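You operate a simulated robot arm through the tools that you are given. There is no shell and no other tool.

You run a simulated robot arm. Do the job below in one go: nothing can be reset, and whatever is moved stays where it is left.

## Task
Get the white rack ready to come apart: boots off, rack knob unscrewed.
Fine: stand both boots on the side table; once they are there, lay the knob down beside them. Set down upright: beige boot, brown boot.

It is judged by the outcome, as a careful person would: the job done as asked, and still so three seconds after it is handed in. It fails if anything else is knocked over, pushed out of place, dropped, spilled or broken.

## Robot
A 6-joint arm with a three-finger gripper, fixed in place. Base frame: the origin is on the floor under the middle of its stand, x ahead of it, y to its left, z up. Readings come in mm, degrees, newtons and seconds.
It reaches about 1213 mm from its shoulder. Its first joint turns from -166.0 to 166.0 degrees. Payload 4.89 kg.
Tool frame: the origin (TCP) lies between the finger pads and is the grasp point; the fingertips stand 30 mm ahead of it; z points along the fingers, y is the line along which they close. The gripper opens to 164 mm; its body begins 125 mm behind the TCP.
Orientation is that of the tool frame in the base frame, as a unit quaternion [x, y, z, w]. With the fingers straight down and closing along the base's y, the tool's x points along the base's -x, its y along +y and its z along -z.

## Interface
- The arm moves only by the tool apply_moves. Its argument "targets" is text: rows parted by semicolons, each of 6 numbers parted by spaces: the shift along the base's x, y, z in units of 25 mm (1.0 is 25 mm), then the turn, a rotation vector about the base's x, y, z in units of 4 degrees (1.0 is 4 degrees). In form: dx dy dz rx ry rz; .... A call has 1 to 20 rows; each row shifts and turns the commanded pose from where the row before left it. "claw" is the gripper command, from -1 (shut) to 1 (fully open), values between in proportion, set as the call begins (left out, the last holds). A call with a number of a shift or a turn outside -1 to 1 is refused whole. Rows are played at 5 a second. More than 50 mm and 8.6 degrees between two rows, or a gripper value outside its range, and nothing of the call is played. A pose out of reach is approached as far as the arm can. The call stops where the force on the tool passes 40 N (or 10 N more than at its start, if that is more) or the arm is blocked; 0.2 s more then pass. Each finger travels about 108 mm/s and halts on what it meets, pressing with about 34 N; the grip force reading is that of the motor and also rises with nothing between the fingers. The clock runs only during rows and for 0.2 s after the last one: add rows that do not move to give the fingers time. It gives the time, the measured TCP pose, the force on the tool (base axes), the opening and the grip force at its end, in the units of the frame above (readings bear some noise), with the torque about the TCP (base axes, N m) and any sound that the robot's microphone picked up.
- Cameras (640 x 400 px; columns grow to the right, rows downward): "scene" is fixed at [52.7, -500.3, 1257.9]; the picture's right is [-0.32, -0.95, 0.00], its down [-0.51, 0.17, -0.85] and it looks along [0.80, -0.27, -0.53] (base axes); focal length 334 px, centre (320, 200). "wrist" rides on the gripper at [76, -2, -152] in the tool frame; the picture's right is [0.02, 1.00, 0.00], its down [-0.88, 0.02, -0.47] and it looks along [-0.47, 0.01, 0.88] (tool axes); focal length 247 px, centre (320, 200). There is no depth. A picture from a camera that has moved, and an enlarged one, comes with that camera's place and axes in the base frame and with its lens.
- grab_frame(camera): a new picture of that camera. No time passes.
- slide_trunk(by): moves the trunk up (or, below 0, down) by that many mm; the arm rides with it, the base frame stays. It gives what a move gives, with no picture.
- inspect(camera, box): a new picture of the part [left, top, right, bottom] of that camera's present view, enlarged. No time passes.
- sign_off(): hands the job in; it is judged then, once.

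Places have to be worked out from the pictures, the camera data and where the tool is seen. Open the gripper and draw the arm clear of the work before you hand the job in, unless the task says otherwise.

The tools are called after "Request:" as a command line: name --argument value ..., lists and objects as JSON in quotes. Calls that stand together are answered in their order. apply_moves: Moves the arm, as the interface text tells. Its arguments: {"type":"object","properties":{"targets":{"type":"string"},"claw":{"type":"number"}},"required":["targets"]} The other tools are called the same way: slide_trunk (by) moves the trunk up or down; grab_frame (camera) takes a picture; inspect (camera, box) takes an enlarged picture of a part of a camera's view; sign_off () hands the job in.

At the start:

```text
t: 0.0
tool_pos: [358.4, -578.7, 1038.2]
tool_rot: [0.0, 1.0, 0.0, 0.0]
ft_force: [0.7, -1.5, 0.1]
ft_torque: [0.0, -0.01, 0.01]
gripper_width: 163.9
grasp_force: 0.1
trunk travel left (down, up): [-150.0, 240.0]
```

scene: 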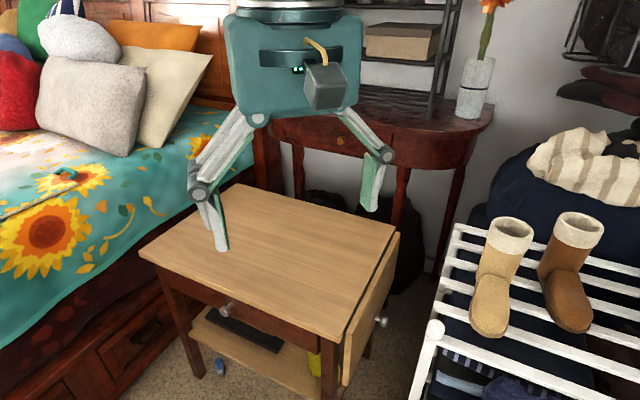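
wrist: 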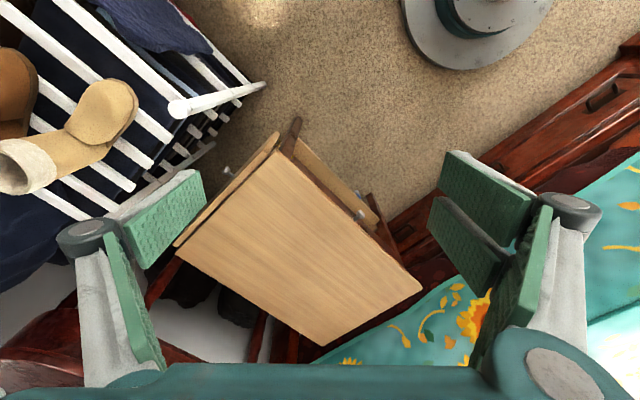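

The scene shows a side table in the middle, the white rack at the right with two boots, and a round white knob at the rack's near corner. I'll take enlarged views to locate them.

Request:
inspect --camera "scene" --box '[400, 180, 640, 400]'

Request:
inspect --camera "wrist" --box '[0, 0, 320, 250]'

Request:
inspect --camera "scene" --box '[120, 160, 440, 400]'

```text
1.82 times, centred on (520, 290) of scene
camera zoom: at [52.7, -500.3, 1257.9], right [-0.32, -0.95, 0.0], down [-0.51, 0.17, -0.85], along [0.8, -0.27, -0.53], focal length 606 px, centre (-44, 36)
```

zoom: 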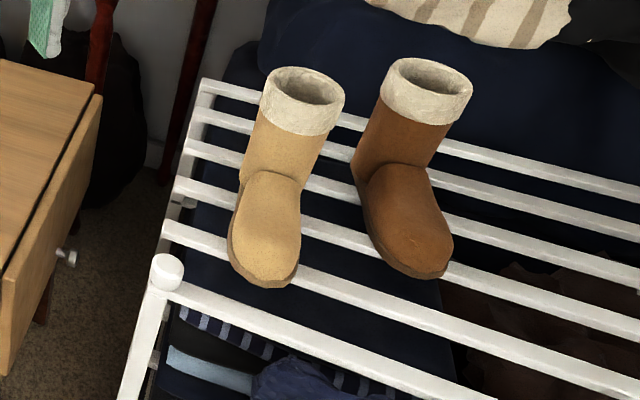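

```text
1.60 times, centred on (160, 125) of wrist
camera zoom: at [282.5, -579.4, 1190.1], right [-0.02, 1.0, 0.0], down [0.88, 0.02, 0.47], along [0.47, 0.01, -0.88], focal length 395 px, centre (576, 320)
```

zoom: 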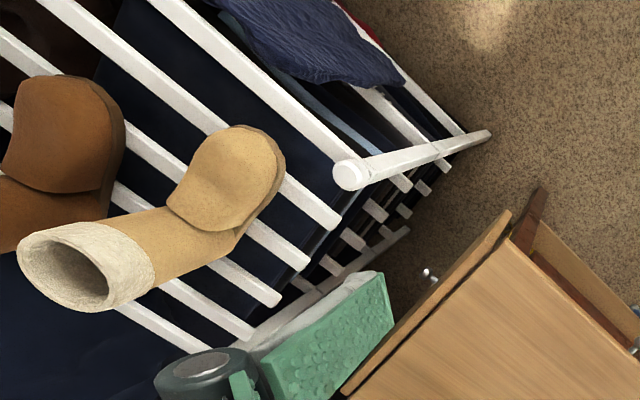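

```text
1.67 times, centred on (280, 280) of scene
camera zoom: at [52.7, -500.3, 1257.9], right [-0.32, -0.95, 0.0], down [-0.51, 0.17, -0.85], along [0.8, -0.27, -0.53], focal length 556 px, centre (387, 67)
```

zoom: 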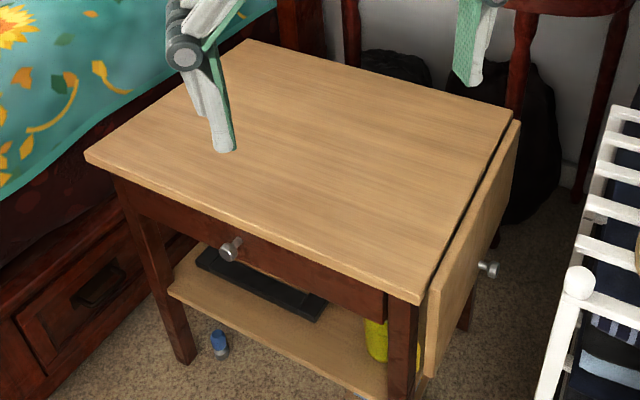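

From two-view triangulation I judge the knob at about (349,-820,742), the beige boot rim centre at (412,-1008,877), the brown one near (381,-1141,877), rack slats at z≈720, and the table top at z≈620. I'll look closer at the gripper's finger layout and the boots before moving.

Request:
inspect --camera "wrist" --box '[0, 120, 640, 400]'

Request:
inspect --camera "scene" --box '[160, 0, 420, 260]'

Request:
inspect --camera "scene" --box '[400, 300, 500, 400]'

Request:
inspect --camera "scene" --box '[450, 200, 630, 350]'

```text
1.00 times, centred on (320, 260) of wrist (not enlarged: the box is as wide or as high as the picture)
camera zoom: at [282.5, -579.4, 1190.1], right [-0.02, 1.0, 0.0], down [0.88, 0.02, 0.47], along [0.47, 0.01, -0.88], focal length 247 px, centre (320, 140)
```

zoom: 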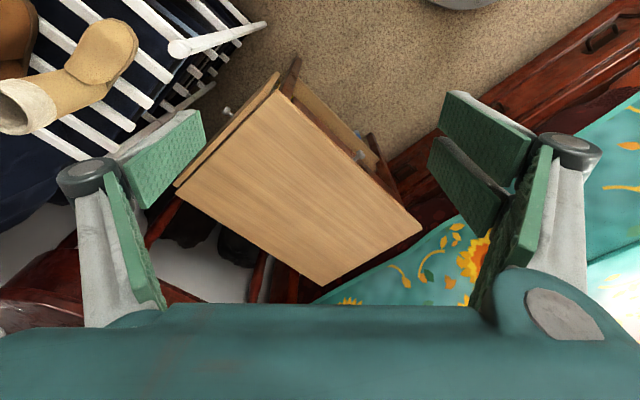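

```text
1.54 times, centred on (290, 130) of scene
camera zoom: at [52.7, -500.3, 1257.9], right [-0.32, -0.95, 0.0], down [-0.51, 0.17, -0.85], along [0.8, -0.27, -0.53], focal length 513 px, centre (366, 308)
```

zoom: 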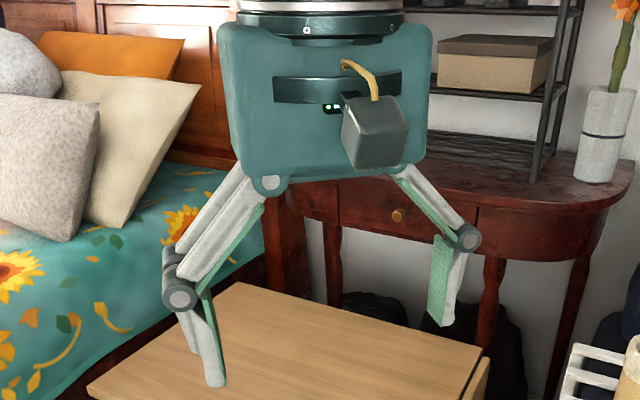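

```text
4.00 times, centred on (450, 350) of scene
camera zoom: at [52.7, -500.3, 1257.9], right [-0.32, -0.95, 0.0], down [-0.51, 0.17, -0.85], along [0.8, -0.27, -0.53], focal length 1334 px, centre (-200, -400)
```

zoom: 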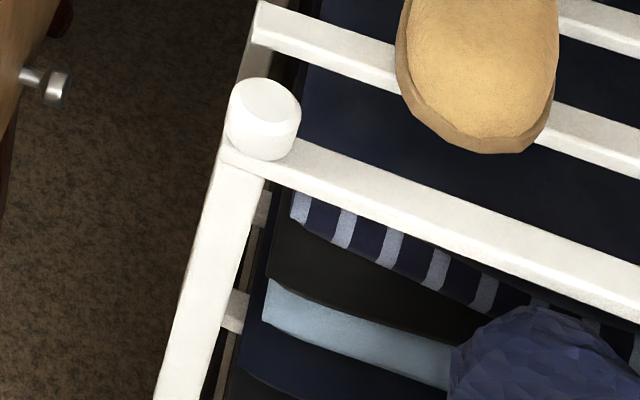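

```text
2.67 times, centred on (540, 275) of scene
camera zoom: at [52.7, -500.3, 1257.9], right [-0.32, -0.95, 0.0], down [-0.51, 0.17, -0.85], along [0.8, -0.27, -0.53], focal length 889 px, centre (-267, 0)
```

zoom: 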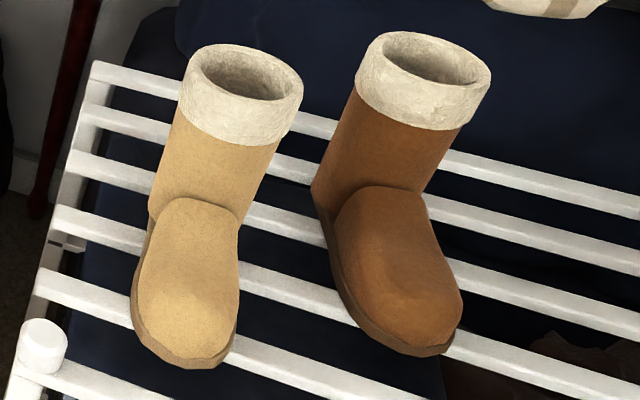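

The gripper has two fingers on its +y side and one on its −y side; the boots stand side by side with toes facing (-0.7,0.7). I'll fly at the present height toward a point above the beige boot while turning 45° about z, so the fingers would close front-to-back on the shaft.

Request:
apply_moves --targets "0.12 -0.95 0 0 0 0.625; 0.12 -0.95 0 0 0 0.625; 0.12 -0.95 0 0 0 0.625; 0.12 -0.95 0 0 0 0.625; 0.12 -0.95 0 0 0 0.625; 0.12 -0.95 0 0 0 0.625; 0.12 -0.95 0 0 0 0.625; 0.12 -0.95 0 0 0 0.625; 0.12 -0.95 0 0 0 0.625; 0.12 -0.95 0 0 0 0.625; 0.12 -0.95 0 0 0 0.625; 0.12 -0.95 0 0 0 0.625" --claw 1

```text
t: 2.6
tool_pos: [396.9, -864.2, 1038.2]
tool_rot: [-0.258, 0.966, 0.001, 0.0]
ft_force: [0.7, -0.3, 1.1]
ft_torque: [-0.08, 0.01, 0.02]
gripper_width: 164.1
grasp_force: 0.1
trunk travel left (down, up): [-150.0, 240.0]
```

The arm tracked well to (397,-864) with 30° turned. I'll continue the remaining distance toward the point above the beige boot and take pictures.

Request:
apply_moves --targets "0.1 -0.95 0 0 0 0.625; 0.1 -0.95 0 0 0 0.625; 0.1 -0.95 0 0 0 0.625; 0.1 -0.95 0 0 0 0.625; 0.1 -0.95 0 0 0 0.625; 0.1 -0.95 0 0 0 0.625"

Request:
grab_frame --camera "wrist"

Request:
grab_frame --camera "scene"

```text
t: 4.0
tool_pos: [410.2, -1005.7, 1040.5]
tool_rot: [-0.384, 0.923, 0.0, 0.0]
ft_force: [0.3, 0.3, 1.1]
ft_torque: [-0.1, -0.05, 0.0]
gripper_width: 164.3
grasp_force: 0.1
trunk travel left (down, up): [-150.0, 240.0]
```

```text
taken
camera wrist: at [357.4, -1060.9, 1191.4], right [-0.72, 0.69, 0.0], down [0.61, 0.64, 0.47], along [0.33, 0.34, -0.88], focal length 247 px, centre (320, 200)
```

wrist: 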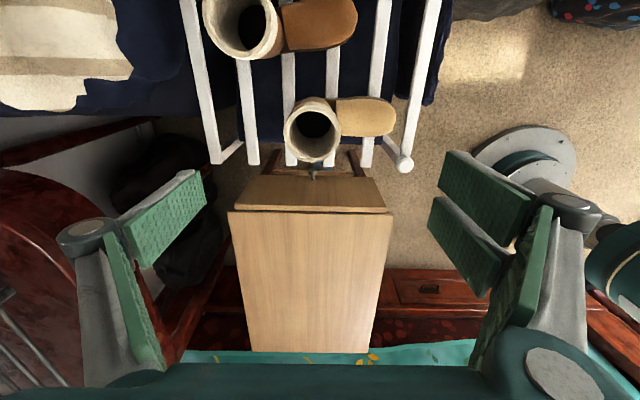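

```text
taken
```

scene: 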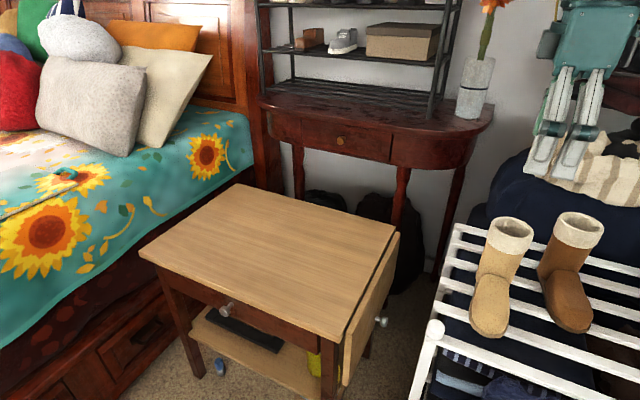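

Reach with fingers straight down is fine here, and the wrist view puts the beige rim at about (414,-1012,873) and the brown at about (387,-1146,873), toes pointing (-0.7,0.7). I'll centre over the beige boot and descend to z≈920, just above the rim, then check.

Request:
apply_moves --targets "0.1 -0.15 -0.9 0 0 0; 0.05 -0.1 -1 0 0 0; 0 0 -1 0 0 0; 0 0 -1 0 0 0; 0 0 -0.9 0 0 0"

Request:
grab_frame --camera "wrist"

Request:
inspect --camera "scene" --box '[420, 60, 640, 360]'

```text
t: 5.2
tool_pos: [413.8, -1012.6, 918.4]
tool_rot: [-0.382, 0.924, 0.0, 0.0]
ft_force: [-0.9, -0.3, 0.4]
ft_torque: [-0.04, -0.01, 0.03]
gripper_width: 163.7
grasp_force: 0.0
trunk travel left (down, up): [-150.0, 240.0]
```

```text
taken
camera wrist: at [360.2, -1068.0, 1070.0], right [-0.72, 0.69, 0.0], down [0.61, 0.64, 0.47], along [0.33, 0.34, -0.88], focal length 247 px, centre (320, 200)
```

wrist: 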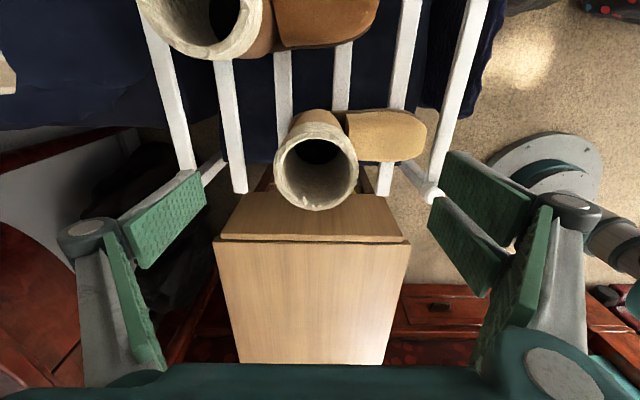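

```text
1.33 times, centred on (530, 210) of scene
camera zoom: at [52.7, -500.3, 1257.9], right [-0.32, -0.95, 0.0], down [-0.51, 0.17, -0.85], along [0.8, -0.27, -0.53], focal length 445 px, centre (40, 187)
```

zoom: 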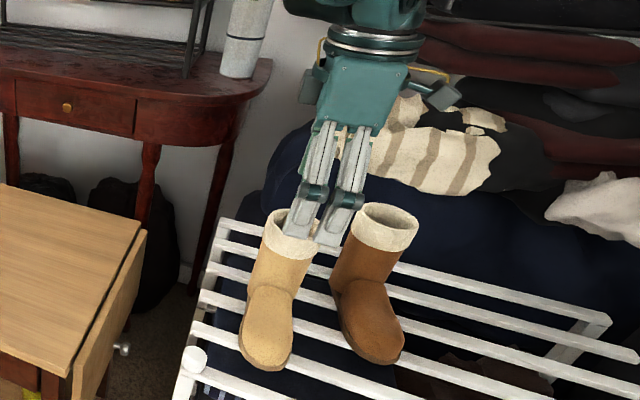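

The rim centre works out at (416,-1015), directly under the tool, with the open fingers in front of and behind the shaft and clear of the brown boot. I'll descend to z≈838 so the tips sit at about 808, above the instep (~775).

Request:
apply_moves --targets "0.08 -0.08 -0.8 0 0 0; 0 0 -0.8 0 0 0; 0 0 -0.8 0 0 0; 0 0 -0.8 0 0 0"

Request:
grab_frame --camera "wrist"

Request:
inspect --camera "scene" --box '[420, 60, 640, 360]'

```text
t: 6.2
tool_pos: [415.4, -1015.4, 838.8]
tool_rot: [-0.382, 0.924, 0.0, 0.0]
ft_force: [0.2, -0.2, 0.2]
ft_torque: [-0.08, -0.02, -0.01]
gripper_width: 163.9
grasp_force: 0.1
trunk travel left (down, up): [-150.0, 240.0]
```

```text
taken
camera wrist: at [362.5, -1069.5, 990.1], right [-0.72, 0.69, 0.0], down [0.61, 0.64, 0.47], along [0.33, 0.34, -0.88], focal length 247 px, centre (320, 200)
```

wrist: 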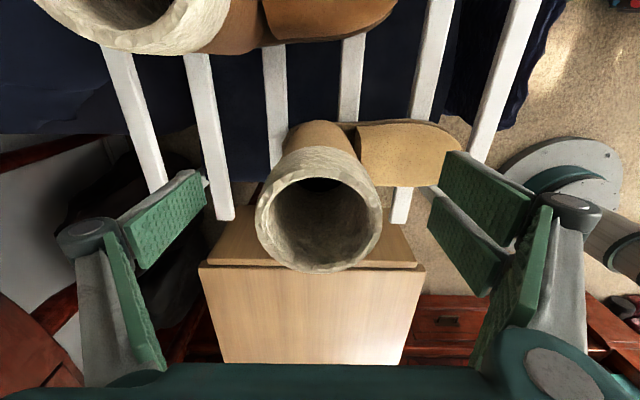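

```text
1.33 times, centred on (530, 210) of scene
camera zoom: at [52.7, -500.3, 1257.9], right [-0.32, -0.95, 0.0], down [-0.51, 0.17, -0.85], along [0.8, -0.27, -0.53], focal length 445 px, centre (40, 187)
```

zoom: 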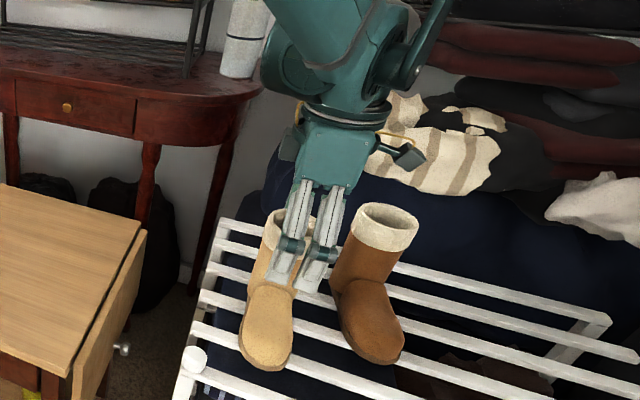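

The rim is centred at (414,-1016) between the fingers. I'll close the gripper on the shaft and give it time.

Request:
apply_moves --targets "0 0 0 0 0 0; 0 0 0 0 0 0; 0 0 0 0 0 0; 0 0 0 0 0 0; 0 0 0 0 0 0" --claw -1

Request:
grab_frame --camera "wrist"

Request:
inspect --camera "scene" --box '[420, 60, 640, 360]'

```text
t: 7.4
tool_pos: [415.6, -1014.2, 838.2]
tool_rot: [-0.382, 0.924, 0.0, 0.0]
ft_force: [-0.4, 0.3, 0.4]
ft_torque: [-0.11, -0.16, 0.0]
gripper_width: 78.6
grasp_force: 34.3
trunk travel left (down, up): [-150.0, 240.0]
```

```text
taken
camera wrist: at [362.7, -1069.7, 990.1], right [-0.72, 0.69, 0.0], down [0.61, 0.64, 0.47], along [0.33, 0.34, -0.88], focal length 247 px, centre (320, 200)
```

wrist: 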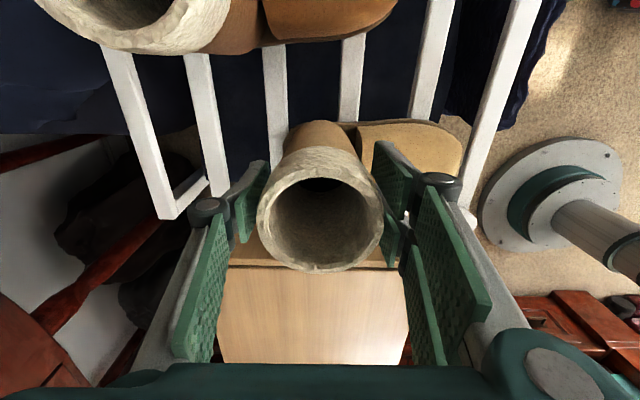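

```text
1.33 times, centred on (530, 210) of scene
camera zoom: at [52.7, -500.3, 1257.9], right [-0.32, -0.95, 0.0], down [-0.51, 0.17, -0.85], along [0.8, -0.27, -0.53], focal length 445 px, centre (40, 187)
```

zoom: 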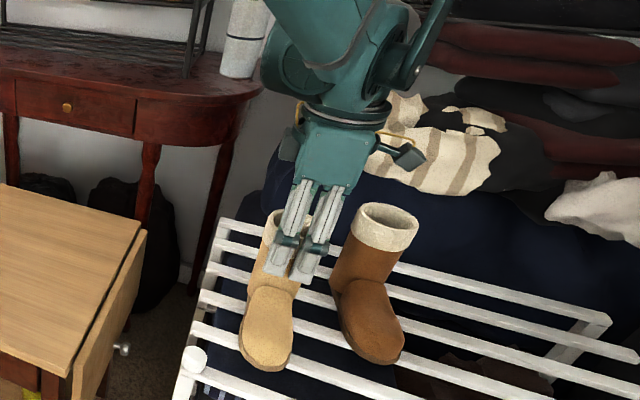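

The gripper stopped at 78.6 mm with 34 N, holding the shaft. I'll lift gently 50 mm and check the weight.

Request:
apply_moves --targets "0 0 0.4 0 0 0; 0 0 0.8 0 0 0; 0 0 0.8 0 0 0; 0 0 0 0 0 0"

Request:
grab_frame --camera "wrist"

Request:
inspect --camera "scene" --box '[420, 60, 640, 360]'

```text
t: 8.4
tool_pos: [417.0, -1014.8, 888.9]
tool_rot: [-0.382, 0.924, 0.0, 0.001]
ft_force: [-0.2, 0.6, -1.9]
ft_torque: [-0.09, -0.04, 0.0]
gripper_width: 78.7
grasp_force: 34.3
trunk travel left (down, up): [-150.0, 240.0]
```

```text
taken
camera wrist: at [363.1, -1069.5, 1040.6], right [-0.72, 0.69, 0.0], down [0.61, 0.64, 0.47], along [0.33, 0.34, -0.88], focal length 247 px, centre (320, 200)
```

wrist: 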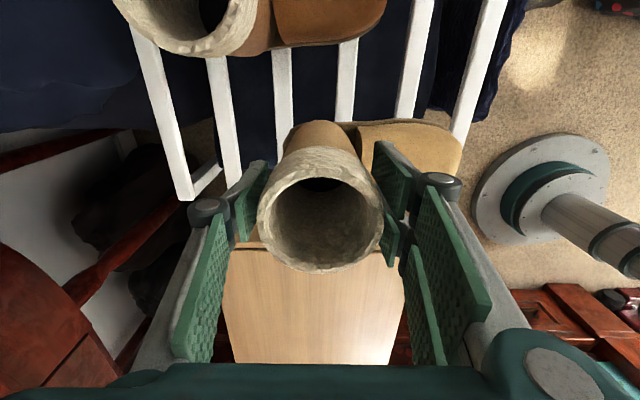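

```text
1.33 times, centred on (530, 210) of scene
camera zoom: at [52.7, -500.3, 1257.9], right [-0.32, -0.95, 0.0], down [-0.51, 0.17, -0.85], along [0.8, -0.27, -0.53], focal length 445 px, centre (40, 187)
```

zoom: 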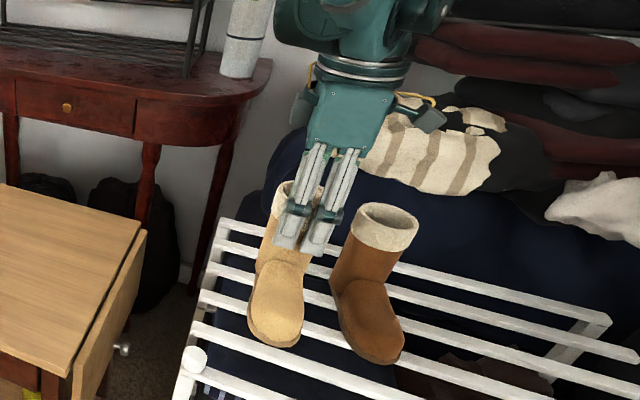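

The boot is held firmly and lifted (about 2–3 N). The table top is around z≈620 with edges at 45°; I'll rise to z≈950 and start carrying the beige boot toward the table point (858,-597).

Request:
apply_moves --targets "0 0 0.8 0 0 0; 0 0 0.8 0 0 0; 0.2 0.2 0.8 0 0 0; 0.6 0.57 0 0 0 0; 0.95 0.9 0 0 0 0; 0.95 0.9 0 0 0 0; 0.95 0.9 0 0 0 0; 0.95 0.9 0 0 0 0; 0.95 0.9 0 0 0 0; 0.95 0.9 0 0 0 0; 0.95 0.9 0 0 0 0; 0.6 0.57 0 0 0 0"

Request:
grab_frame --camera "wrist"

Request:
grab_frame --camera "scene"

```text
t: 11.0
tool_pos: [616.6, -823.3, 949.4]
tool_rot: [-0.382, 0.924, 0.0, 0.0]
ft_force: [-0.9, -0.5, -3.0]
ft_torque: [0.05, -0.19, 0.01]
gripper_width: 78.4
grasp_force: 33.5
trunk travel left (down, up): [-150.0, 240.0]
```

```text
taken
camera wrist: at [563.8, -878.8, 1100.0], right [-0.72, 0.69, 0.0], down [0.61, 0.64, 0.47], along [0.33, 0.34, -0.88], focal length 247 px, centre (320, 200)
```

wrist: 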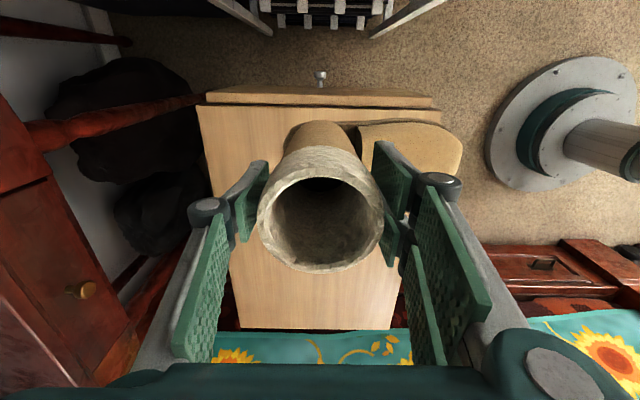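

```text
taken
```

scene: 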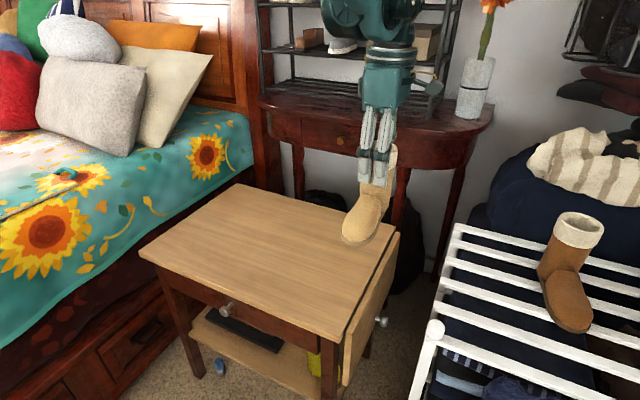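

The boot hangs upright over the right part of the table; the wrist view confirms table corners near B(460,-683), C(765,-988), D(1220,-553). I'll continue at the same height to (858,-597).

Request:
apply_moves --targets "0.6 0.56 0 0 0 0; 0.98 0.92 0 0 0 0; 0.98 0.92 0 0 0 0; 0.98 0.92 0 0 0 0; 0.98 0.92 0 0 0 0; 0.98 0.92 0 0 0 0; 0.98 0.92 0 0 0 0; 0.98 0.92 0 0 0 0; 0.98 0.92 0 0 0 0; 0.98 0.92 0 0 0 0; 0.5 0.47 0 0 0 0; 0 0 0 0 0 0"

Request:
grab_frame --camera "wrist"

Request:
grab_frame --camera "scene"

```text
t: 13.6
tool_pos: [866.5, -590.1, 948.4]
tool_rot: [-0.382, 0.924, 0.001, 0.0]
ft_force: [1.5, 0.5, -1.7]
ft_torque: [-0.1, -0.04, 0.01]
gripper_width: 78.3
grasp_force: 34.2
trunk travel left (down, up): [-150.0, 240.0]
```

```text
taken
camera wrist: at [813.2, -645.0, 1099.3], right [-0.72, 0.69, 0.0], down [0.61, 0.64, 0.47], along [0.33, 0.34, -0.88], focal length 247 px, centre (320, 200)
```

wrist: 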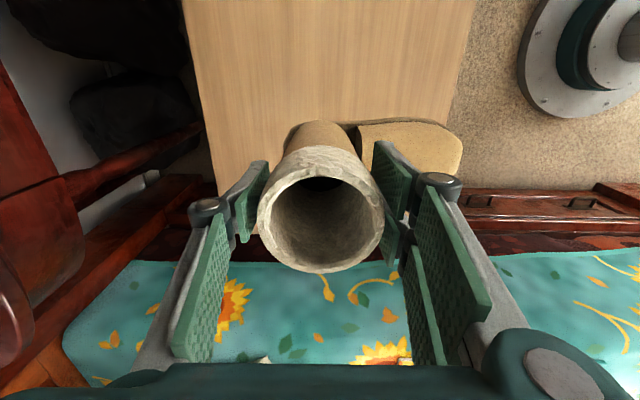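

```text
taken
```

scene: 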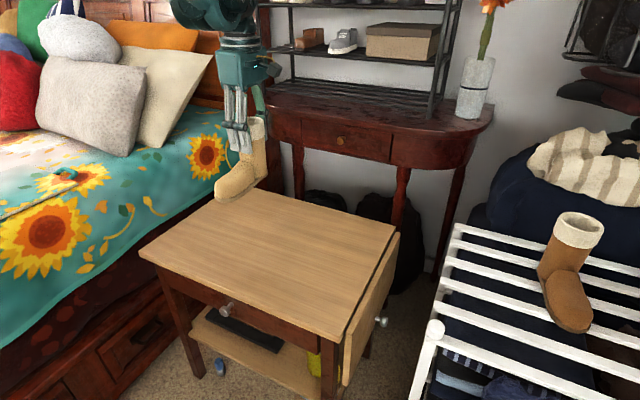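

The boot is over the table at about 353 mm from its right edge and 222 mm from its front edge, well inside. I'll descend to z≈775, leaving the sole some 35 mm above the top, then look again.

Request:
apply_moves --targets "0 0 -0.6 0 0 0; 0 0 -1 0 0 0; 0 0 -1 0 0 0; 0 0 -1 0 0 0; 0 0 -1 0 0 0; 0 0 -1 0 0 0; 0 0 -0.8 0 0 0; 0 0 -0.5 0 0 0"

Request:
grab_frame --camera "wrist"

Request:
inspect --camera "scene" --box '[120, 60, 420, 350]'

```text
t: 15.4
tool_pos: [866.0, -590.7, 775.8]
tool_rot: [-0.383, 0.924, 0.0, 0.0]
ft_force: [-0.2, 0.6, -2.3]
ft_torque: [-0.09, -0.11, -0.03]
gripper_width: 78.1
grasp_force: 33.6
trunk travel left (down, up): [-150.0, 240.0]
```

```text
taken
camera wrist: at [812.6, -645.4, 927.7], right [-0.72, 0.69, 0.0], down [0.61, 0.64, 0.47], along [0.33, 0.34, -0.88], focal length 247 px, centre (320, 200)
```

wrist: 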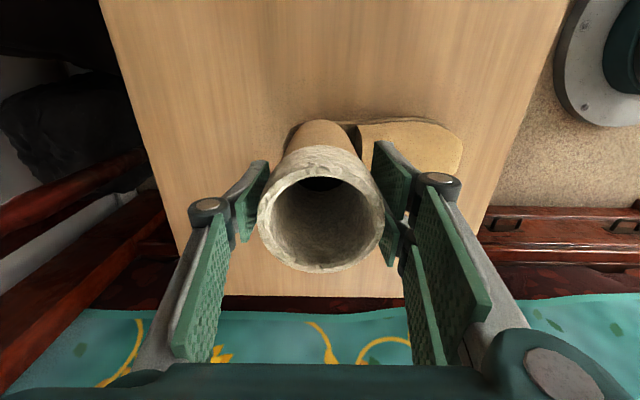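

```text
1.38 times, centred on (270, 205) of scene
camera zoom: at [52.7, -500.3, 1257.9], right [-0.32, -0.95, 0.0], down [-0.51, 0.17, -0.85], along [0.8, -0.27, -0.53], focal length 460 px, centre (389, 193)
```

zoom: 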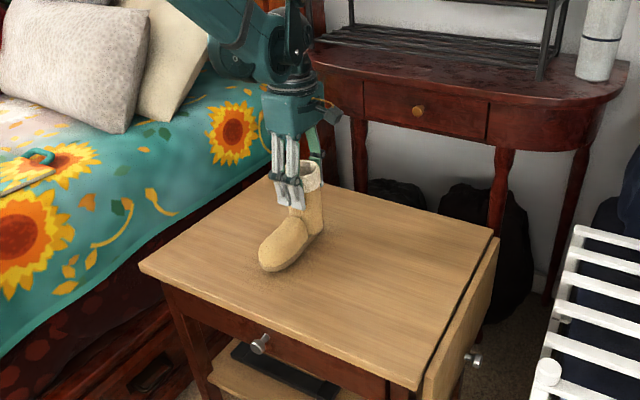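

The boot hovers over the table top with its shadow just under it. I'll lower in 5 mm steps and watch the vertical force.

Request:
apply_moves --targets "0 0 -0.25 0 0 0; 0 0 -0.25 0 0 0; 0 0 -0.25 0 0 0; 0 0 -0.2 0 0 0; 0 0 0 0 0 0"

Request:
grab_frame --camera "wrist"

Request:
inspect --camera "scene" --box '[220, 120, 320, 230]'

```text
t: 16.4
tool_pos: [865.8, -590.5, 757.2]
tool_rot: [-0.383, 0.924, -0.001, 0.001]
ft_force: [-4.2, 3.2, 25.4]
ft_torque: [-0.18, -0.26, -0.01]
gripper_width: 77.9
grasp_force: 34.2
trunk travel left (down, up): [-150.0, 240.0]
stopped in row 4: the force on the tool passed its limit at 42 N (the readings are from after the stop); the commanded pose is now the measured one
```

```text
taken
camera wrist: at [812.4, -645.4, 909.4], right [-0.72, 0.69, 0.0], down [0.61, 0.64, 0.47], along [0.33, 0.34, -0.88], focal length 247 px, centre (320, 200)
```

wrist: 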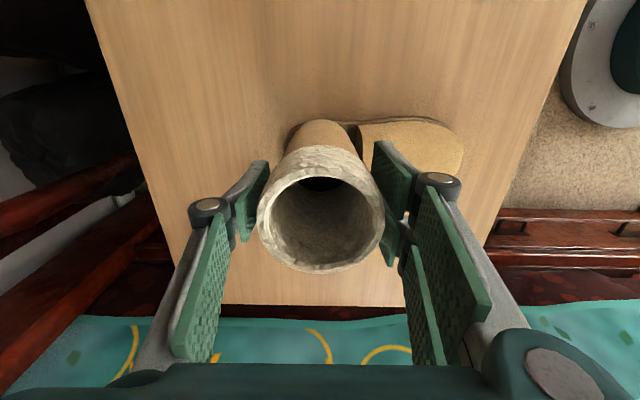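

```text
3.64 times, centred on (270, 175) of scene
camera zoom: at [52.7, -500.3, 1257.9], right [-0.32, -0.95, 0.0], down [-0.51, 0.17, -0.85], along [0.8, -0.27, -0.53], focal length 1213 px, centre (502, 291)
```

zoom: 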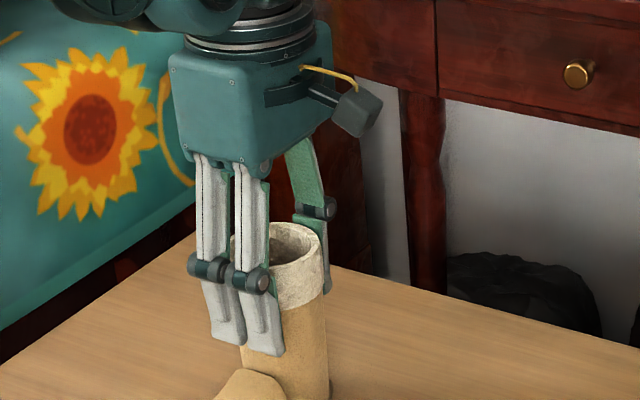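

The sole met the table at TCP z≈758 (25 N pressing). I'll ease up by a couple of millimetres to take off most of the pressure before letting go.

Request:
apply_moves --targets "0 0 0.04 0 0 0; 0 0 0 0 0 0"

```text
t: 17.0
tool_pos: [865.3, -590.2, 758.1]
tool_rot: [-0.383, 0.924, -0.001, 0.001]
ft_force: [-3.7, 4.5, 21.3]
ft_torque: [0.08, -0.08, -0.04]
gripper_width: 77.8
grasp_force: 34.1
trunk travel left (down, up): [-150.0, 240.0]
```

Request:
apply_moves --targets "0 0 0.06 0 0 0; 0 0 0.04 0 0 0; 0 0 0 0 0 0"

```text
t: 17.8
tool_pos: [867.4, -592.5, 758.5]
tool_rot: [-0.383, 0.924, -0.001, 0.001]
ft_force: [0.2, 0.1, -3.2]
ft_torque: [-0.09, -0.06, -0.04]
gripper_width: 77.7
grasp_force: 33.7
trunk travel left (down, up): [-150.0, 240.0]
```

The force now equals just the boot's weight, so the sole is barely off or touching the surface. I'll lower 1 mm and then open the gripper in place.

Request:
apply_moves --targets "0 0 -0.03 0 0 0; 0 0 0 0 0 0"

```text
t: 18.4
tool_pos: [867.4, -590.0, 757.9]
tool_rot: [-0.382, 0.924, 0.0, 0.001]
ft_force: [-0.1, 0.1, -2.9]
ft_torque: [-0.07, -0.08, 0.01]
gripper_width: 77.7
grasp_force: 33.6
trunk travel left (down, up): [-150.0, 240.0]
```

Request:
apply_moves --targets "0 0 -0.04 0 0 0; 0 0 0 0 0 0"

```text
t: 19.0
tool_pos: [867.1, -592.1, 758.3]
tool_rot: [-0.382, 0.924, 0.0, 0.001]
ft_force: [2.8, -0.5, 8.7]
ft_torque: [-0.14, -0.21, -0.16]
gripper_width: 77.9
grasp_force: 33.9
trunk travel left (down, up): [-150.0, 240.0]
```

The sole is now resting on the table with slight pressure. I'll open the gripper fully, holding position.

Request:
apply_moves --targets "0 0 0 0 0 0; 0 0 0 0 0 0; 0 0 0 0 0 0; 0 0 0 0 0 0; 0 0 0 0 0 0" --claw 1

Request:
grab_frame --camera "wrist"

Request:
inspect --camera "scene" --box '[120, 60, 420, 350]'

```text
t: 20.2
tool_pos: [866.7, -591.4, 757.3]
tool_rot: [-0.383, 0.924, 0.0, 0.001]
ft_force: [-0.1, 0.8, -0.3]
ft_torque: [-0.01, 0.01, 0.03]
gripper_width: 164.1
grasp_force: 0.1
trunk travel left (down, up): [-150.0, 240.0]
```

```text
taken
camera wrist: at [813.0, -646.4, 908.7], right [-0.72, 0.69, 0.0], down [0.61, 0.64, 0.47], along [0.33, 0.34, -0.88], focal length 247 px, centre (320, 200)
```

wrist: 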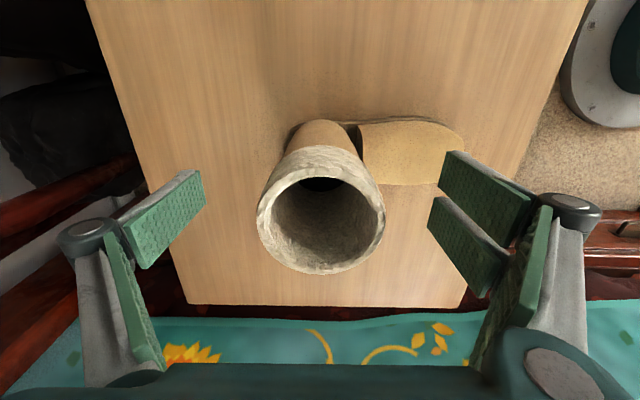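

```text
1.38 times, centred on (270, 205) of scene
camera zoom: at [52.7, -500.3, 1257.9], right [-0.32, -0.95, 0.0], down [-0.51, 0.17, -0.85], along [0.8, -0.27, -0.53], focal length 460 px, centre (389, 193)
```

zoom: 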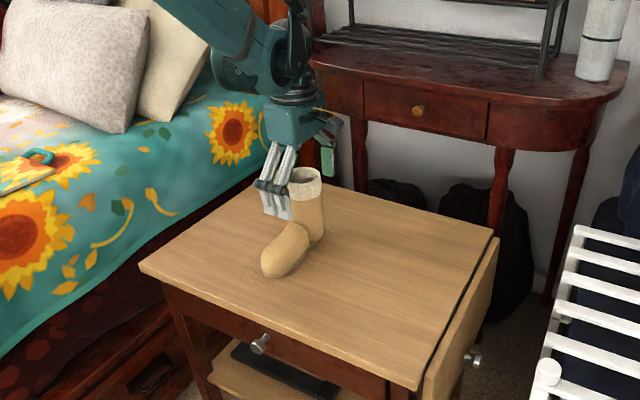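

The beige boot stands alone on the table. I'll rise straight up to z≈957 and verify it stays standing.

Request:
apply_moves --targets "0 0 0.5 0 0 0; 0 0 1 0 0 0; 0 0 1 0 0 0; 0 0 1 0 0 0; 0 0 1 0 0 0; 0 0 1 0 0 0; 0 0 1 0 0 0; 0 0 1 0 0 0; 0 0 0.5 0 0 0"

Request:
grab_frame --camera "scene"

Request:
grab_frame --camera "wrist"

```text
t: 22.2
tool_pos: [867.5, -591.7, 957.7]
tool_rot: [-0.383, 0.924, -0.001, 0.001]
ft_force: [0.1, 0.1, -0.1]
ft_torque: [-0.01, -0.01, -0.02]
gripper_width: 164.1
grasp_force: 0.1
trunk travel left (down, up): [-150.0, 240.0]
```

```text
taken
```

scene: 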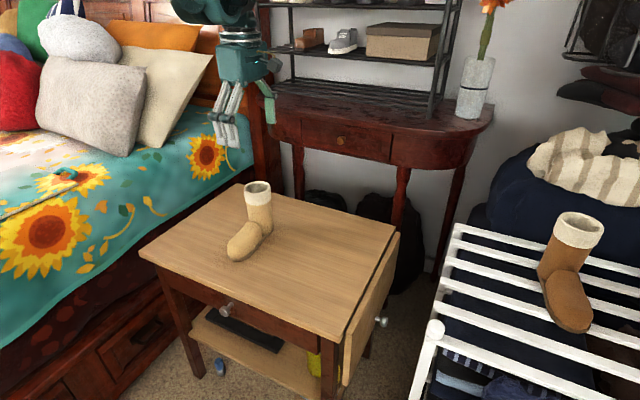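

```text
taken
camera wrist: at [812.7, -646.5, 1108.8], right [-0.72, 0.69, 0.0], down [0.61, 0.64, 0.47], along [0.33, 0.34, -0.88], focal length 247 px, centre (320, 200)
```

wrist: 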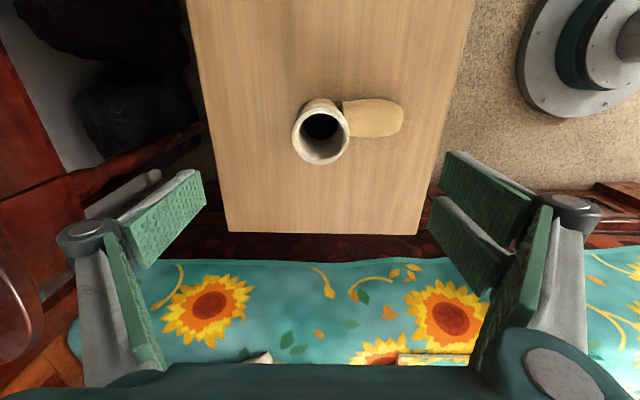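

The beige boot stands steady on the table. I'll travel back toward the brown boot at this height, stopping short of it to look.

Request:
apply_moves --targets "-0.5 -0.55 0 0 0 0; -0.85 -0.97 0 0 0 0; -0.85 -0.97 0 0 0 0; -0.85 -0.97 0 0 0 0; -0.85 -0.97 0 0 0 0; -0.85 -0.97 0 0 0 0; -0.85 -0.97 0 0 0 0; -0.85 -0.97 0 0 0 0; -0.85 -0.97 0 0 0 0; -0.85 -0.97 0 0 0 0; -0.85 -0.97 0 0 0 0; -0.85 -0.97 0 0 0 0; -0.85 -0.97 0 0 0 0; -0.85 -0.97 0 0 0 0; -0.85 -0.97 0 0 0 0; -0.85 -0.97 0 0 0 0; -0.85 -0.97 0 0 0 0; -0.85 -0.97 0 0 0 0; -0.85 -0.97 0 0 0 0; -0.85 -0.97 0 0 0 0"

Request:
grab_frame --camera "wrist"

Request:
grab_frame --camera "scene"

```text
t: 26.4
tool_pos: [452.5, -1064.1, 958.3]
tool_rot: [-0.382, 0.924, -0.001, 0.001]
ft_force: [0.4, 1.2, 0.5]
ft_torque: [-0.16, 0.05, 0.0]
gripper_width: 164.0
grasp_force: 0.1
trunk travel left (down, up): [-150.0, 240.0]
```

```text
taken
camera wrist: at [398.7, -1119.5, 1109.9], right [-0.72, 0.69, 0.0], down [0.61, 0.64, 0.47], along [0.33, 0.34, -0.88], focal length 247 px, centre (320, 200)
```

wrist: 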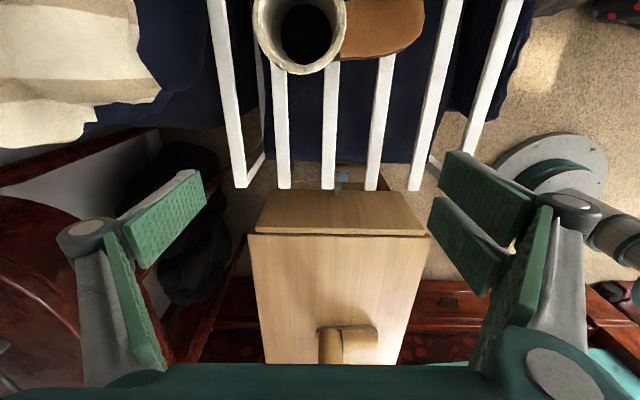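

```text
taken
```

scene: 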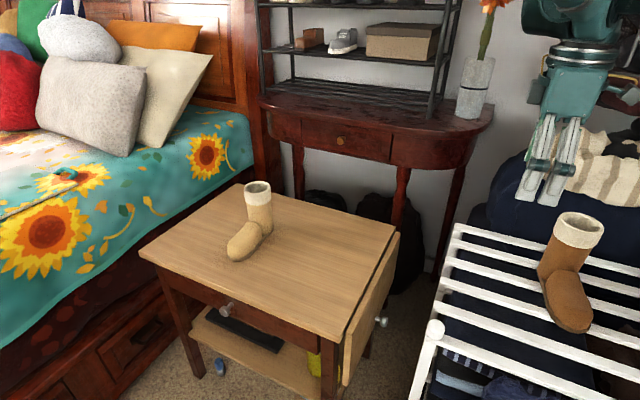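

The brown rim works out at (392,-1148). A blanket-covered bag rises behind it, roughly 120 mm behind the shaft, so I'll narrow the opening to about 110 mm and move above the boot at this height, checking reach.

Request:
apply_moves --targets "-0.6 -0.84 0 0 0 0; -0.6 -0.84 0 0 0 0; -0.6 -0.84 0 0 0 0; -0.6 -0.84 0 0 0 0; 0 0 0 0 0 0; 0 0 0 0 0 0" --claw 0.36

Request:
grab_frame --camera "wrist"

Request:
inspect --camera "scene" --box '[440, 60, 640, 360]'

```text
t: 27.8
tool_pos: [391.0, -1149.3, 957.1]
tool_rot: [-0.382, 0.924, -0.001, 0.001]
ft_force: [-0.2, -0.8, -0.7]
ft_torque: [0.05, -0.01, 0.03]
gripper_width: 111.4
grasp_force: 0.0
trunk travel left (down, up): [-150.0, 240.0]
```

```text
taken
camera wrist: at [338.1, -1204.4, 1108.0], right [-0.72, 0.69, 0.0], down [0.61, 0.64, 0.47], along [0.33, 0.34, -0.88], focal length 247 px, centre (320, 200)
```

wrist: 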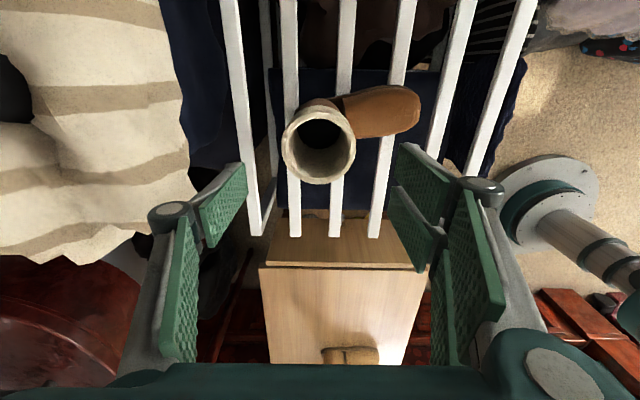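

```text
1.33 times, centred on (540, 210) of scene
camera zoom: at [52.7, -500.3, 1257.9], right [-0.32, -0.95, 0.0], down [-0.51, 0.17, -0.85], along [0.8, -0.27, -0.53], focal length 445 px, centre (27, 187)
```

zoom: 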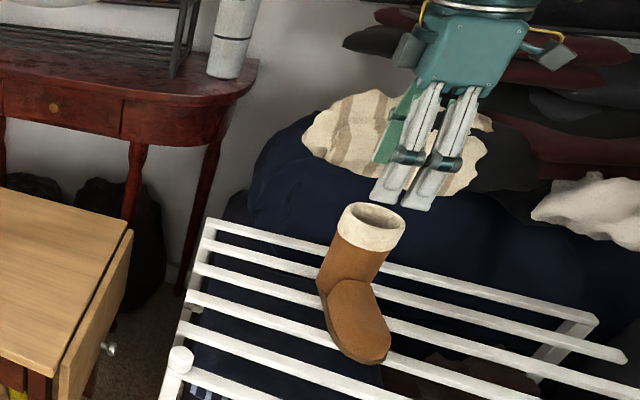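

Reach is still fine at this distance. The rim appears about 10 mm farther out than the tool, so I'll shift (-6,-8) and come down halfway to z≈897 for a check.

Request:
apply_moves --targets "-0.12 -0.16 -0.6 0 0 0; -0.12 -0.16 -0.6 0 0 0; 0 0 -0.6 0 0 0; 0 0 -0.6 0 0 0; 0 0 0 0 0 0"

Request:
grab_frame --camera "wrist"

Request:
inspect --camera "scene" --box '[440, 60, 640, 360]'

```text
t: 29.0
tool_pos: [384.3, -1156.0, 896.5]
tool_rot: [-0.382, 0.924, 0.0, 0.0]
ft_force: [0.7, -0.1, 0.6]
ft_torque: [0.0, 0.03, 0.0]
gripper_width: 111.6
grasp_force: 0.1
trunk travel left (down, up): [-150.0, 240.0]
```

```text
taken
camera wrist: at [332.2, -1211.8, 1047.8], right [-0.72, 0.69, 0.0], down [0.61, 0.64, 0.47], along [0.33, 0.34, -0.88], focal length 247 px, centre (320, 200)
```

wrist: 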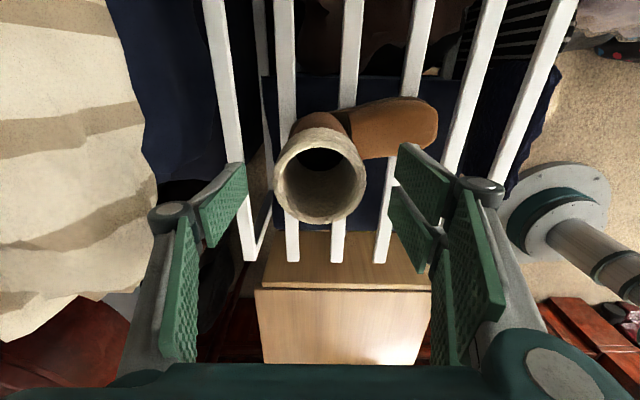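

```text
1.33 times, centred on (540, 210) of scene
camera zoom: at [52.7, -500.3, 1257.9], right [-0.32, -0.95, 0.0], down [-0.51, 0.17, -0.85], along [0.8, -0.27, -0.53], focal length 445 px, centre (27, 187)
```

zoom: 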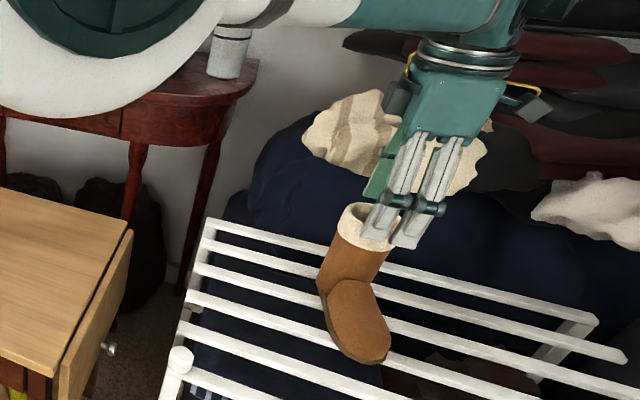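

The rim is centred within ~3 mm, and the blanket edge stays outside the back finger. I'll descend the last 58 mm to z≈839.

Request:
apply_moves --targets "0 0 -0.6 0 0 0; 0 0 -0.6 0 0 0; 0 0 -0.6 0 0 0; 0 0 -0.5 0 0 0; 0 0 0 0 0 0"

Request:
grab_frame --camera "wrist"

Request:
inspect --camera "scene" --box '[440, 60, 640, 360]'

```text
t: 30.2
tool_pos: [385.5, -1156.3, 839.2]
tool_rot: [-0.382, 0.924, 0.0, 0.001]
ft_force: [-1.0, -0.3, -0.1]
ft_torque: [0.0, 0.02, 0.01]
gripper_width: 111.6
grasp_force: 0.1
trunk travel left (down, up): [-150.0, 240.0]
```

```text
taken
camera wrist: at [332.0, -1211.6, 990.8], right [-0.72, 0.69, 0.0], down [0.61, 0.64, 0.47], along [0.33, 0.34, -0.88], focal length 247 px, centre (320, 200)
```

wrist: 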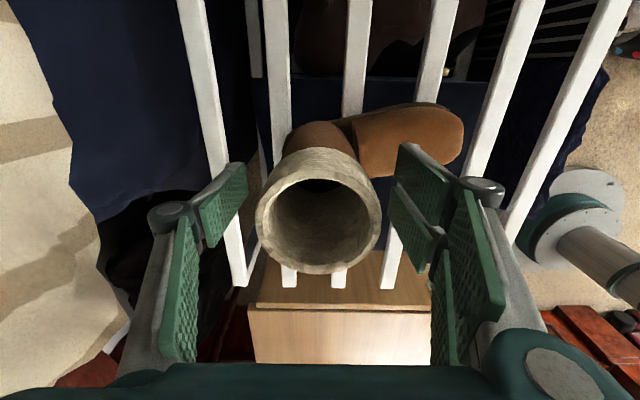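

```text
1.33 times, centred on (540, 210) of scene
camera zoom: at [52.7, -500.3, 1257.9], right [-0.32, -0.95, 0.0], down [-0.51, 0.17, -0.85], along [0.8, -0.27, -0.53], focal length 445 px, centre (27, 187)
```

zoom: 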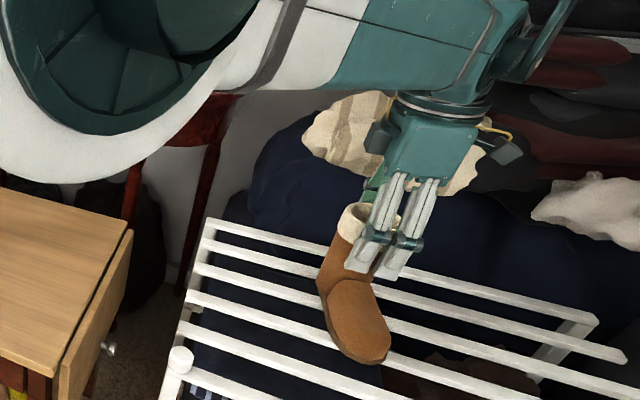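

The shaft is centred between the fingers with tips above the instep and blanket well clear. I'll close on it.

Request:
apply_moves --targets "0 0 0 0 0 0; 0 0 0 0 0 0; 0 0 0 0 0 0; 0 0 0 0 0 0; 0 0 0 0 0 0" --claw -1

Request:
grab_frame --camera "wrist"

```text
t: 31.4
tool_pos: [385.6, -1157.7, 839.6]
tool_rot: [-0.382, 0.924, 0.0, 0.001]
ft_force: [1.2, 0.1, 0.5]
ft_torque: [-0.08, -0.07, 0.05]
gripper_width: 76.2
grasp_force: 34.1
trunk travel left (down, up): [-150.0, 240.0]
```

```text
taken
camera wrist: at [332.0, -1211.6, 991.2], right [-0.72, 0.69, 0.0], down [0.61, 0.64, 0.47], along [0.33, 0.34, -0.88], focal length 247 px, centre (320, 200)
```

wrist: 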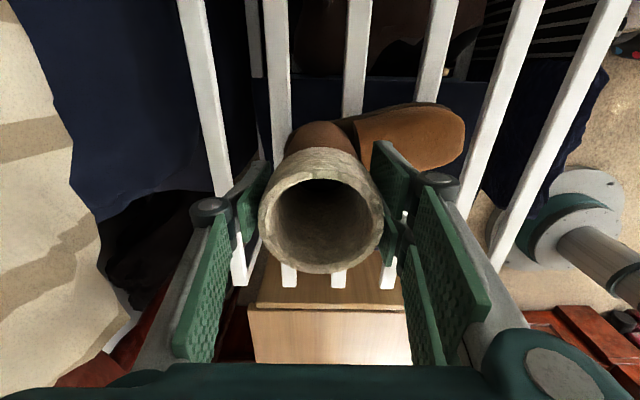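

The brown shaft is gripped at 76 mm with 34 N. I'll lift it straight up to z≈950 and check.

Request:
apply_moves --targets "0 0 0.4 0 0 0; 0 0 0.8 0 0 0; 0 0 0.8 0 0 0; 0 0 0.8 0 0 0; 0 0 0.8 0 0 0; 0 0 0.8 0 0 0; 0 0 0.4 0 0 0; 0 0 0 0 0 0"

Request:
grab_frame --camera "wrist"

Request:
grab_frame --camera "scene"

```text
t: 33.2
tool_pos: [385.3, -1157.1, 959.3]
tool_rot: [-0.382, 0.924, -0.001, 0.001]
ft_force: [0.2, 0.1, -2.8]
ft_torque: [-0.1, -0.12, 0.02]
gripper_width: 75.9
grasp_force: 34.1
trunk travel left (down, up): [-150.0, 240.0]
```

```text
taken
camera wrist: at [331.9, -1212.1, 1110.7], right [-0.72, 0.69, 0.0], down [0.61, 0.64, 0.47], along [0.33, 0.34, -0.88], focal length 247 px, centre (320, 200)
```

wrist: 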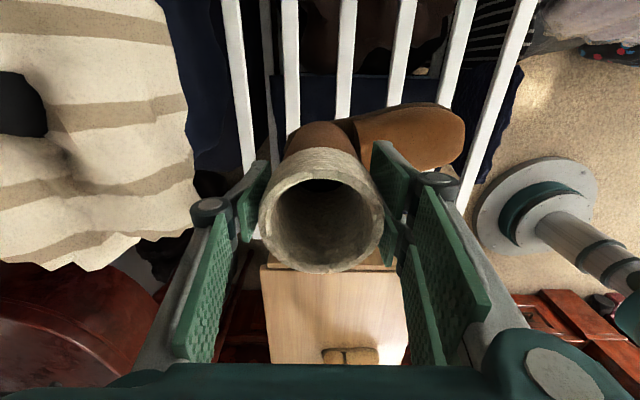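

```text
taken
```

scene: 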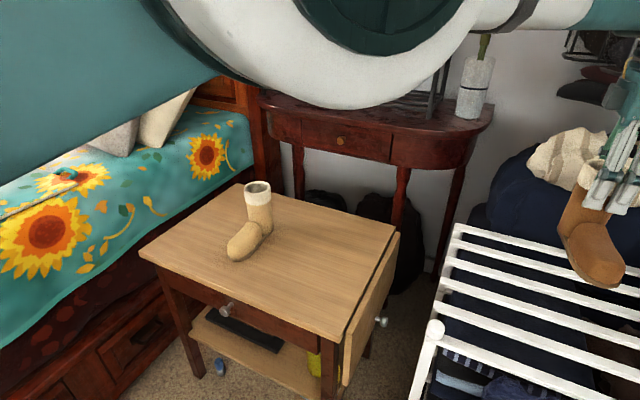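

The brown boot is up and hanging level, toe yawed about 9° compared with the beige one. I'll carry it to (769,-688) beside the beige boot, turning −9° on the way to line it up.

Request:
apply_moves --targets "0.4 0.49 0 0 0 0; 0.8 0.977 0 0 0 0; 0.8 0.977 0 0 0 0; 0.8 0.977 0 0 0 0; 0.8 0.977 0 0 0 -0.25; 0.8 0.977 0 0 0 -0.25; 0.8 0.977 0 0 0 -0.25; 0.8 0.977 0 0 0 -0.25; 0.8 0.977 0 0 0 -0.25; 0.8 0.977 0 0 0 -0.25; 0.8 0.977 0 0 0 -0.25; 0.8 0.977 0 0 0 -0.25; 0.8 0.977 0 0 0 -0.25; 0.8 0.977 0 0 0 0; 0.8 0.977 0 0 0 0; 0.8 0.977 0 0 0 0; 0.8 0.977 0 0 0 0; 0.8 0.977 0 0 0 0; 0.8 0.977 0 0 0 0; 0.56 0.69 0 0 0 0"

Request:
grab_frame --camera "wrist"

Request:
grab_frame --camera "scene"

```text
t: 37.4
tool_pos: [769.8, -687.6, 959.9]
tool_rot: [-0.31, 0.951, -0.001, 0.002]
ft_force: [-0.9, 0.0, -3.4]
ft_torque: [-0.05, -0.11, 0.03]
gripper_width: 76.1
grasp_force: 34.1
trunk travel left (down, up): [-150.0, 240.0]
```

```text
taken
camera wrist: at [708.1, -734.0, 1111.0], right [-0.6, 0.8, 0.0], down [0.7, 0.53, 0.47], along [0.38, 0.29, -0.88], focal length 247 px, centre (320, 200)
```

wrist: 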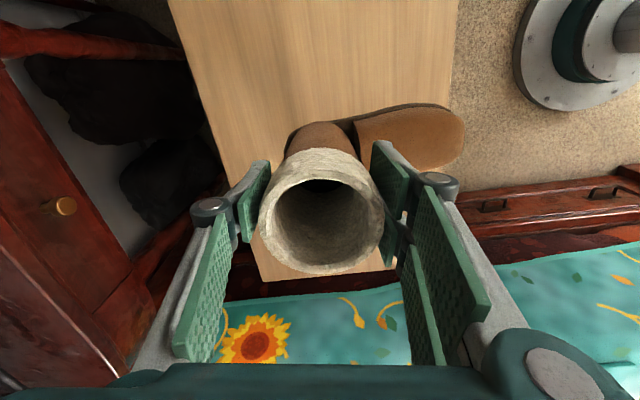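

```text
taken
```

scene: 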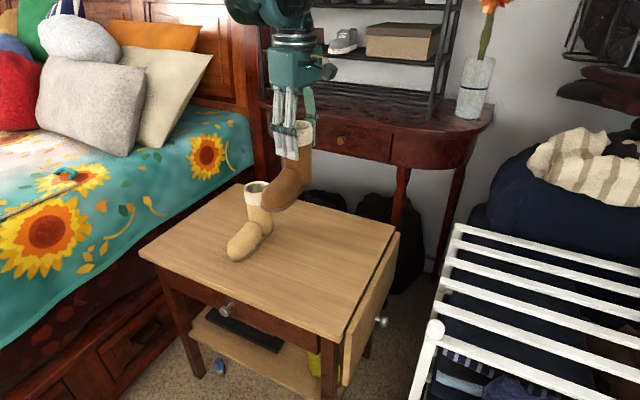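

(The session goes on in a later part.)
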